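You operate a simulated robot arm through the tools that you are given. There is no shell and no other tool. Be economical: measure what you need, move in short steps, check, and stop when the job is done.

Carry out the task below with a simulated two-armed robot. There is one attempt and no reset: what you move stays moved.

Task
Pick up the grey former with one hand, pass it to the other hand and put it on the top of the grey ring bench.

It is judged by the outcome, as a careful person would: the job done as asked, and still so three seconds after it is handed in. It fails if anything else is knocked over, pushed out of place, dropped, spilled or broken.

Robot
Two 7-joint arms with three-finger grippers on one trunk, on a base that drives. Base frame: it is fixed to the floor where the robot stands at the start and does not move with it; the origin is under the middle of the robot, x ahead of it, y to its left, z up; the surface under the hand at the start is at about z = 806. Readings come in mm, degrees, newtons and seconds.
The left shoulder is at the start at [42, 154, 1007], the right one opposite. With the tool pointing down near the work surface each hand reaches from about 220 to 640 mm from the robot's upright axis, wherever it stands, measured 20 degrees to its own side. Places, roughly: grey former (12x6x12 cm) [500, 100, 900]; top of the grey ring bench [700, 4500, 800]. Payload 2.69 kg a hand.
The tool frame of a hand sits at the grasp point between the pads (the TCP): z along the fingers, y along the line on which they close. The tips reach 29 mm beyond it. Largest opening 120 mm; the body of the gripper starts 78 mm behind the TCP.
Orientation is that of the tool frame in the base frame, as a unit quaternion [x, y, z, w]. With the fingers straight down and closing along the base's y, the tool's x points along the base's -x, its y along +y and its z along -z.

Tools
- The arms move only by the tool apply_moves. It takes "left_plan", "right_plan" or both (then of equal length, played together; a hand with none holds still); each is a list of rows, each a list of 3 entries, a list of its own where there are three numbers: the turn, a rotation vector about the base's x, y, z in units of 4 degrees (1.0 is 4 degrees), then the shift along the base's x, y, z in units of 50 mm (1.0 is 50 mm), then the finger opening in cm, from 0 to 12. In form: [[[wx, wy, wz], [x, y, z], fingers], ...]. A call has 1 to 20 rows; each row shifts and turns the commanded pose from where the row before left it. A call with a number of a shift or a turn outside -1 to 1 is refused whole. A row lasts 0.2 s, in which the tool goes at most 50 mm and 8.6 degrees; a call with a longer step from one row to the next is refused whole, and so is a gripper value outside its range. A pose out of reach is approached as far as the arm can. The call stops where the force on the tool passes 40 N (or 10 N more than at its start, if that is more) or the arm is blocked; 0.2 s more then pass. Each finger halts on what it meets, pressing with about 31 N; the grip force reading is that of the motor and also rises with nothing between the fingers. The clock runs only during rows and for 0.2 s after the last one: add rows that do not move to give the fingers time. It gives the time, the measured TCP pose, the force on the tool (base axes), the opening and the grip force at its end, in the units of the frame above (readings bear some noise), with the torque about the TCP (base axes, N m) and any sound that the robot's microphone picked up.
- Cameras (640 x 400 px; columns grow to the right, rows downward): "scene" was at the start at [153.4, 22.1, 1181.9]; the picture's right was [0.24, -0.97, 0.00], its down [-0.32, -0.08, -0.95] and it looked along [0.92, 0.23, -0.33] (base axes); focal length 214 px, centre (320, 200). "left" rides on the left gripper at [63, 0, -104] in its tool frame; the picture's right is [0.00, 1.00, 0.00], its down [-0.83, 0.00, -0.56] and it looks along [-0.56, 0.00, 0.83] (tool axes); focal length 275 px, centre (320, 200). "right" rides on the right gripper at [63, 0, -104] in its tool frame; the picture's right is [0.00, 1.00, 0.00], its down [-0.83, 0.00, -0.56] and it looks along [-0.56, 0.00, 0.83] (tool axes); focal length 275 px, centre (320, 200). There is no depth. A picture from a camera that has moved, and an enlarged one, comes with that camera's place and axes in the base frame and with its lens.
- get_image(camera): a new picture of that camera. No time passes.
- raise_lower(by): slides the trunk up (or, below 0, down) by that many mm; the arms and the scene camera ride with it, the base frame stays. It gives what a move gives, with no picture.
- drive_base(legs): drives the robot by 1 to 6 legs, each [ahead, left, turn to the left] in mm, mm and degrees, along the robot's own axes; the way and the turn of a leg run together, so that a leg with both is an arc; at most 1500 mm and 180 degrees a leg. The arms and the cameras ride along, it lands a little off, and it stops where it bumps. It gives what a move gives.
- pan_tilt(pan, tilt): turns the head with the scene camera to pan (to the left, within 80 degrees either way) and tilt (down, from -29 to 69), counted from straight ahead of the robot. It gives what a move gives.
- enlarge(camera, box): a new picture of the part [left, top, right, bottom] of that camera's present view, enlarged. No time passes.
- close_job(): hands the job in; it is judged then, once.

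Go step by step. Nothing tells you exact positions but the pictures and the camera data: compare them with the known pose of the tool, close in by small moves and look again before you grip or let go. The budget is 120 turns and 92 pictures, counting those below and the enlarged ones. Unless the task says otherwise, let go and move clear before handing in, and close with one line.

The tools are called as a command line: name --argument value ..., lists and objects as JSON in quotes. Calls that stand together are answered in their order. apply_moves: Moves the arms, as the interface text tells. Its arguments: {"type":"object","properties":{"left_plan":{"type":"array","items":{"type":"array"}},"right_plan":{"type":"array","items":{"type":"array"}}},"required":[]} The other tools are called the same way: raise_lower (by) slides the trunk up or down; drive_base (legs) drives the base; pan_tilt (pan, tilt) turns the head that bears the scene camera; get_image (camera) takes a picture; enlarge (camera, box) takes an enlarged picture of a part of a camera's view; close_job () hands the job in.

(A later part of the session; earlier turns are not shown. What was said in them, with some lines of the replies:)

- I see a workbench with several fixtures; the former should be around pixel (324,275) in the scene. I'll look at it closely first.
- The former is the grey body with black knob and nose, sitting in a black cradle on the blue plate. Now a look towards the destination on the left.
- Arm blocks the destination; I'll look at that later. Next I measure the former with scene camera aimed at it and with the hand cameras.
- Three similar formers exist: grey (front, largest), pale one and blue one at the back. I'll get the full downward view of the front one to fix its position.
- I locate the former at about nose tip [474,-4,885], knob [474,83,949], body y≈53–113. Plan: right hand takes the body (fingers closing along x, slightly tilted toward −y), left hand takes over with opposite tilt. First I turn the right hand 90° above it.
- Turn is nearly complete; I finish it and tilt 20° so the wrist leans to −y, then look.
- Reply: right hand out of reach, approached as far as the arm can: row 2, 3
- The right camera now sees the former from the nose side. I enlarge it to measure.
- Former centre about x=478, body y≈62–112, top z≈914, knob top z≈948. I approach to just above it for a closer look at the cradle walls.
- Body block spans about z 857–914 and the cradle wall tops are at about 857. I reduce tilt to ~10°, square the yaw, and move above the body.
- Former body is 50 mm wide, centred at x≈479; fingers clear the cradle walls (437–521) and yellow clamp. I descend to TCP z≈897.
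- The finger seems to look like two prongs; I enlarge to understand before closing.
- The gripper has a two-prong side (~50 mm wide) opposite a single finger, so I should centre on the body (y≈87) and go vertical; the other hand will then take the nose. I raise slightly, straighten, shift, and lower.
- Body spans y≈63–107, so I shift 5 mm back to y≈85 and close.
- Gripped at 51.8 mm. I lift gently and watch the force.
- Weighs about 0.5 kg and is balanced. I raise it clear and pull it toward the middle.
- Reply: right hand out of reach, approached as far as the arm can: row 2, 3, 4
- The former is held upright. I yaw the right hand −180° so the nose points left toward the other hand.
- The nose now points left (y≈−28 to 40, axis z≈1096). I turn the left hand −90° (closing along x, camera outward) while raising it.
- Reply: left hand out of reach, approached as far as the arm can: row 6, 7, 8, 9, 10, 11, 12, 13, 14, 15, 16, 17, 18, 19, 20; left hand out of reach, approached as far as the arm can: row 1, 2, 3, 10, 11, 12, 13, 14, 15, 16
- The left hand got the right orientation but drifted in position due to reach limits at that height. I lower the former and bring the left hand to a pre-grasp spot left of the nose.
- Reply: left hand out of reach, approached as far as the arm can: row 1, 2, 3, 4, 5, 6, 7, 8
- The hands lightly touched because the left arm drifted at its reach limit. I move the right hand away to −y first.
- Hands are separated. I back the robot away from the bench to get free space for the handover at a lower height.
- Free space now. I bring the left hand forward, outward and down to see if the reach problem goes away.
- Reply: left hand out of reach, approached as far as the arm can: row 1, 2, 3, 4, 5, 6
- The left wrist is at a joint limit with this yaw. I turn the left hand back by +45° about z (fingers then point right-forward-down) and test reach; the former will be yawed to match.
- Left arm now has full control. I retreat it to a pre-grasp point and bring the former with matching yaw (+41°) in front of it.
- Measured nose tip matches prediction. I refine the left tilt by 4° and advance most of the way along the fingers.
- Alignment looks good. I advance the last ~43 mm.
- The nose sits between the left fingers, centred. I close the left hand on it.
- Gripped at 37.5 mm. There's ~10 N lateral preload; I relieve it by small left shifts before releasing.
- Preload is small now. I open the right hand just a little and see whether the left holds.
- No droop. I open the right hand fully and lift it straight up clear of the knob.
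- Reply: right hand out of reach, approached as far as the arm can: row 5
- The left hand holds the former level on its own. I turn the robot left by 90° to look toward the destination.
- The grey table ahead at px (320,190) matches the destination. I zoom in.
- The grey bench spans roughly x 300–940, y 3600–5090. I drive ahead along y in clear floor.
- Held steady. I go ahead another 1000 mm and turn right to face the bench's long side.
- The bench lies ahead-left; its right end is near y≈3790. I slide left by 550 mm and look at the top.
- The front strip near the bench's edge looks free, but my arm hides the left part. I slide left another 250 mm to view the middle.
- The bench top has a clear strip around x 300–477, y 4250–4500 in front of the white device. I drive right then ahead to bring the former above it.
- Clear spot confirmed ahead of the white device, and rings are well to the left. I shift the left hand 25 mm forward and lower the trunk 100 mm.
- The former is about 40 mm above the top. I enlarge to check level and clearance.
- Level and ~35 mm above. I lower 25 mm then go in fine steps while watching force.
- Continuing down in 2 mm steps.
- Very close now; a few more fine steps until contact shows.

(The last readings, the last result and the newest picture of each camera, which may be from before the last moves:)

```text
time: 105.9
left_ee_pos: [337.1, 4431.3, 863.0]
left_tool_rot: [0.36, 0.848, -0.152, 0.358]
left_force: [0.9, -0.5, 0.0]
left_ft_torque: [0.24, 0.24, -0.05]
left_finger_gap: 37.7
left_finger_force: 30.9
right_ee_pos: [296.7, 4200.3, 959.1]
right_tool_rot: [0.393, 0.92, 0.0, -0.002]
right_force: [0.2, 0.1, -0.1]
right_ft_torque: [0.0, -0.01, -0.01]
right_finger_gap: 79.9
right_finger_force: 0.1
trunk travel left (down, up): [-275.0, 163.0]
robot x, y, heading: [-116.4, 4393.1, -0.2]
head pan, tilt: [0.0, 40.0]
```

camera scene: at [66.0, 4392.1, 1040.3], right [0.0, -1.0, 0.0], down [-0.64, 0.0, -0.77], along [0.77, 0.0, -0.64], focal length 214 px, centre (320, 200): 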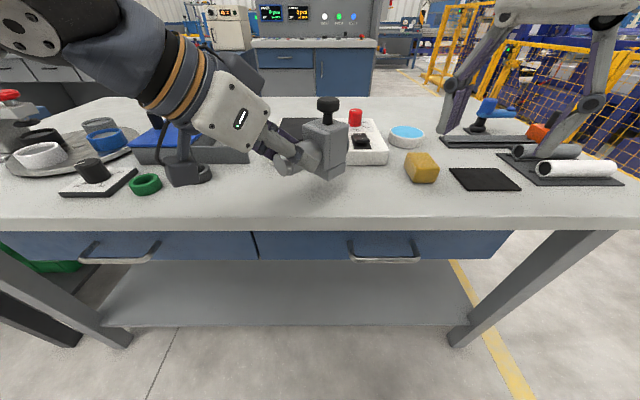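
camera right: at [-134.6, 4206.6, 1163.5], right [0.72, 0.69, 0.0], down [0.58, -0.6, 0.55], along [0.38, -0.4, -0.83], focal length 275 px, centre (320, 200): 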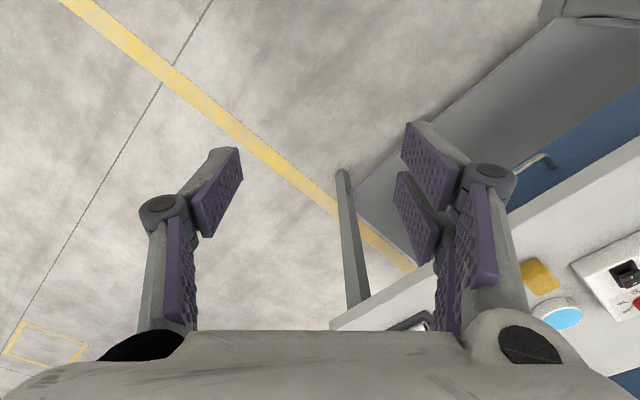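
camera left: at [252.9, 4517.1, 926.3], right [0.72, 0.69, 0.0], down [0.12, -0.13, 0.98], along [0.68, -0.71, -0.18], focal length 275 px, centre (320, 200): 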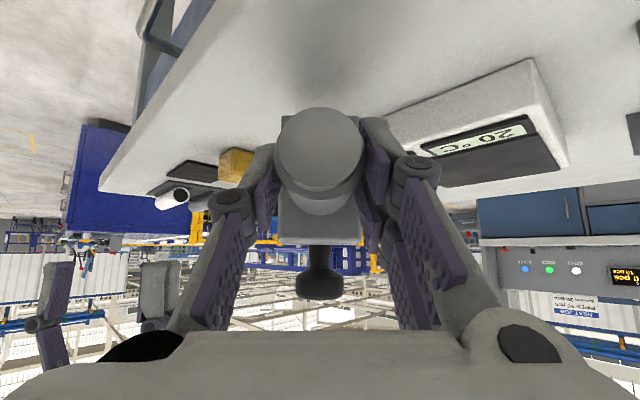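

apply_moves --left_plan '[[[0, 0, 0], [0, 0, -0.03], 2.5], [[0, 0, 0], [0, 0, -0.03], 2.5], [[0, 0, 0], [0, 0, 0], 2.5]]'

enlarge --camera "scene" --box '[270, 130, 370, 210]'

```text
time: 106.7
left_ee_pos: [336.1, 4431.7, 860.1]
left_tool_rot: [0.359, 0.848, -0.153, 0.359]
left_force: [0.1, 0.0, -1.0]
left_ft_torque: [0.09, 0.12, 0.05]
left_finger_gap: 37.5
left_finger_force: 31.0
right_ee_pos: [296.4, 4200.7, 958.0]
right_tool_rot: [0.392, 0.92, 0.0, -0.003]
right_force: [-0.1, 0.6, -0.9]
right_ft_torque: [-0.01, 0.03, 0.02]
right_finger_gap: 79.9
right_finger_force: 0.0
trunk travel left (down, up): [-275.0, 163.0]
robot x, y, heading: [-116.2, 4392.6, -0.2]
head pan, tilt: [0.0, 40.0]
```

```text
5.00 times, centred on (320, 170) of scene
camera zoom: at [66.2, 4392.1, 1040.3], right [0.0, -1.0, 0.0], down [-0.64, 0.0, -0.77], along [0.77, 0.0, -0.64], focal length 1072 px, centre (320, 350)
```

zoom: 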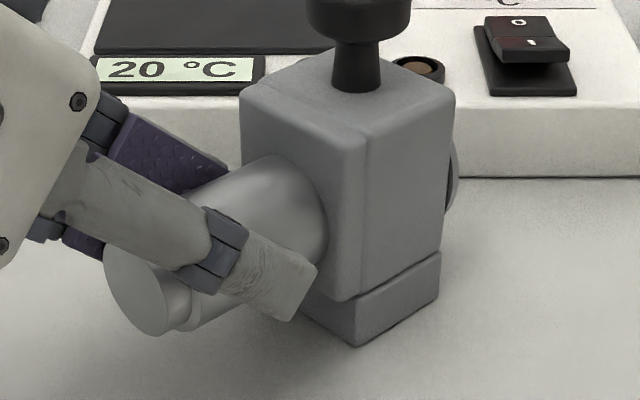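

Torque has halved, so the base is touching. One more millimetre or so to seat it.

apply_moves --left_plan '[[[0, 0, 0], [0, 0, -0.02], 2.5], [[0, 0, 0], [0, 0, 0], 2.5]]'

```text
time: 107.3
left_ee_pos: [335.9, 4431.7, 860.6]
left_tool_rot: [0.36, 0.847, -0.153, 0.36]
left_force: [-2.0, 2.2, 4.9]
left_ft_torque: [-0.49, -0.16, -0.02]
left_finger_gap: 37.6
left_finger_force: 30.7
right_ee_pos: [294.7, 4200.6, 958.9]
right_tool_rot: [0.392, 0.92, -0.001, -0.001]
right_force: [0.6, 0.1, 0.1]
right_ft_torque: [-0.02, 0.01, -0.02]
right_finger_gap: 80.1
right_finger_force: 0.1
trunk travel left (down, up): [-275.0, 163.0]
robot x, y, heading: [-120.3, 4395.8, -0.2]
head pan, tilt: [0.0, 40.0]
```

Seated with ~5 N. I open the left fingers slowly.

apply_moves --left_plan '[[[0, 0, 0], [0, 0, 0], 3.9], [[0, 0, 0], [0, 0, 0], 4.2], [[0, 0, 0], [0, 0, 0], 4.8], [[0, 0, 0], [0, 0, 0], 5.6], [[0, 0, 0], [0, 0, 0], 7], [[0, 0, 0], [0, 0, 0], 7]]'

enlarge --camera "scene" --box '[240, 80, 400, 230]'

get_image --camera "left"

```text
time: 108.7
left_ee_pos: [336.2, 4430.8, 859.6]
left_tool_rot: [0.359, 0.848, -0.153, 0.359]
left_force: [-0.8, 0.7, 0.6]
left_ft_torque: [-0.02, 0.0, -0.01]
left_finger_gap: 70.2
left_finger_force: 0.0
right_ee_pos: [295.2, 4201.5, 958.9]
right_tool_rot: [0.393, 0.92, 0.0, -0.002]
right_force: [-0.1, -0.4, -0.2]
right_ft_torque: [-0.03, 0.02, -0.01]
right_finger_gap: 79.9
right_finger_force: 0.1
trunk travel left (down, up): [-275.0, 163.0]
robot x, y, heading: [-116.8, 4391.7, -0.3]
head pan, tilt: [0.0, 40.0]
```

```text
2.67 times, centred on (320, 155) of scene
camera zoom: at [65.9, 4392.1, 1040.4], right [0.0, -1.0, 0.0], down [-0.64, 0.0, -0.77], along [0.77, 0.0, -0.64], focal length 572 px, centre (320, 320)
```

zoom: 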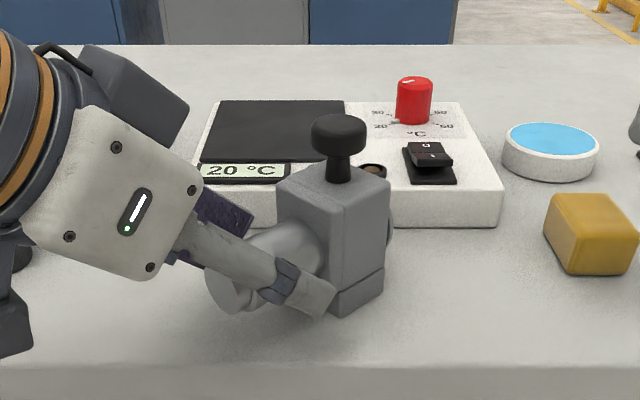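

```text
29 pictures are left
camera left: at [252.9, 4516.9, 887.5], right [0.72, 0.69, 0.0], down [0.12, -0.13, 0.98], along [0.68, -0.71, -0.18], focal length 275 px, centre (320, 200)
```

left: 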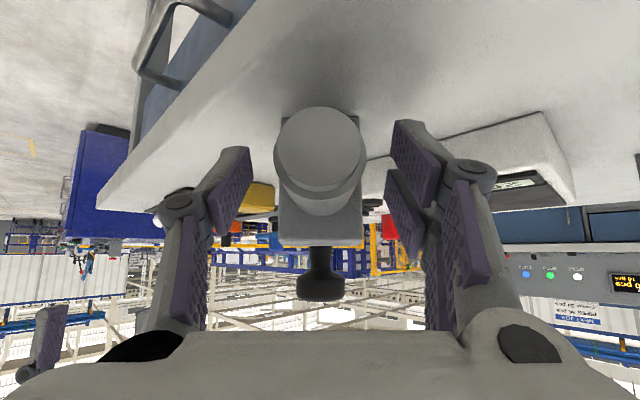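

It stands free. I withdraw the left hand backward along its fingers.

apply_moves --left_plan '[[[0, 0, 0], [-0.1, 0.104, 0.138], 7], [[0, 0, 0], [-0.2, 0.207, 0.276], 7], [[0, 0, 0], [-0.2, 0.207, 0.276], 7], [[0, 0, 0], [-0.2, 0.207, 0.276], 7], [[0, 0, 0], [-0.2, 0.207, 0.276], 7], [[0, 0, 0], [-0.2, 0.207, 0.276], 7], [[0, 0, 0], [-0.2, 0.207, 0.276], 7]]'

get_image --camera "scene"

```text
time: 110.3
left_ee_pos: [272.1, 4500.0, 950.5]
left_tool_rot: [0.359, 0.848, -0.152, 0.358]
left_force: [0.5, 0.7, -0.1]
left_ft_torque: [-0.01, 0.02, 0.03]
left_finger_gap: 69.8
left_finger_force: 0.0
right_ee_pos: [295.6, 4200.8, 958.8]
right_tool_rot: [0.393, 0.92, -0.001, -0.001]
right_force: [0.2, -0.5, -0.3]
right_ft_torque: [0.03, -0.01, 0.02]
right_finger_gap: 80.2
right_finger_force: 0.0
trunk travel left (down, up): [-275.0, 163.0]
robot x, y, heading: [-115.6, 4393.4, -0.0]
head pan, tilt: [0.0, 40.0]
```

```text
28 pictures are left
camera scene: at [65.8, 4392.1, 1040.4], right [0.0, -1.0, 0.0], down [-0.64, 0.0, -0.77], along [0.77, 0.0, -0.64], focal length 214 px, centre (320, 200)
```

scene: 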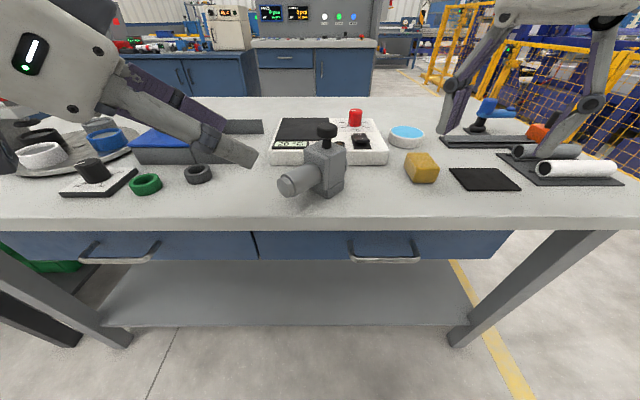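

The former stands upright on the bench with nothing else disturbed, and both hands are clear; I hand in.

close_job

```text
The job is handed in.
```

The right hand picked up the grey former and passed it to the left hand. The left hand set it upright on the grey ring bench, both hands are clear, and I saw nothing knocked over or displaced.
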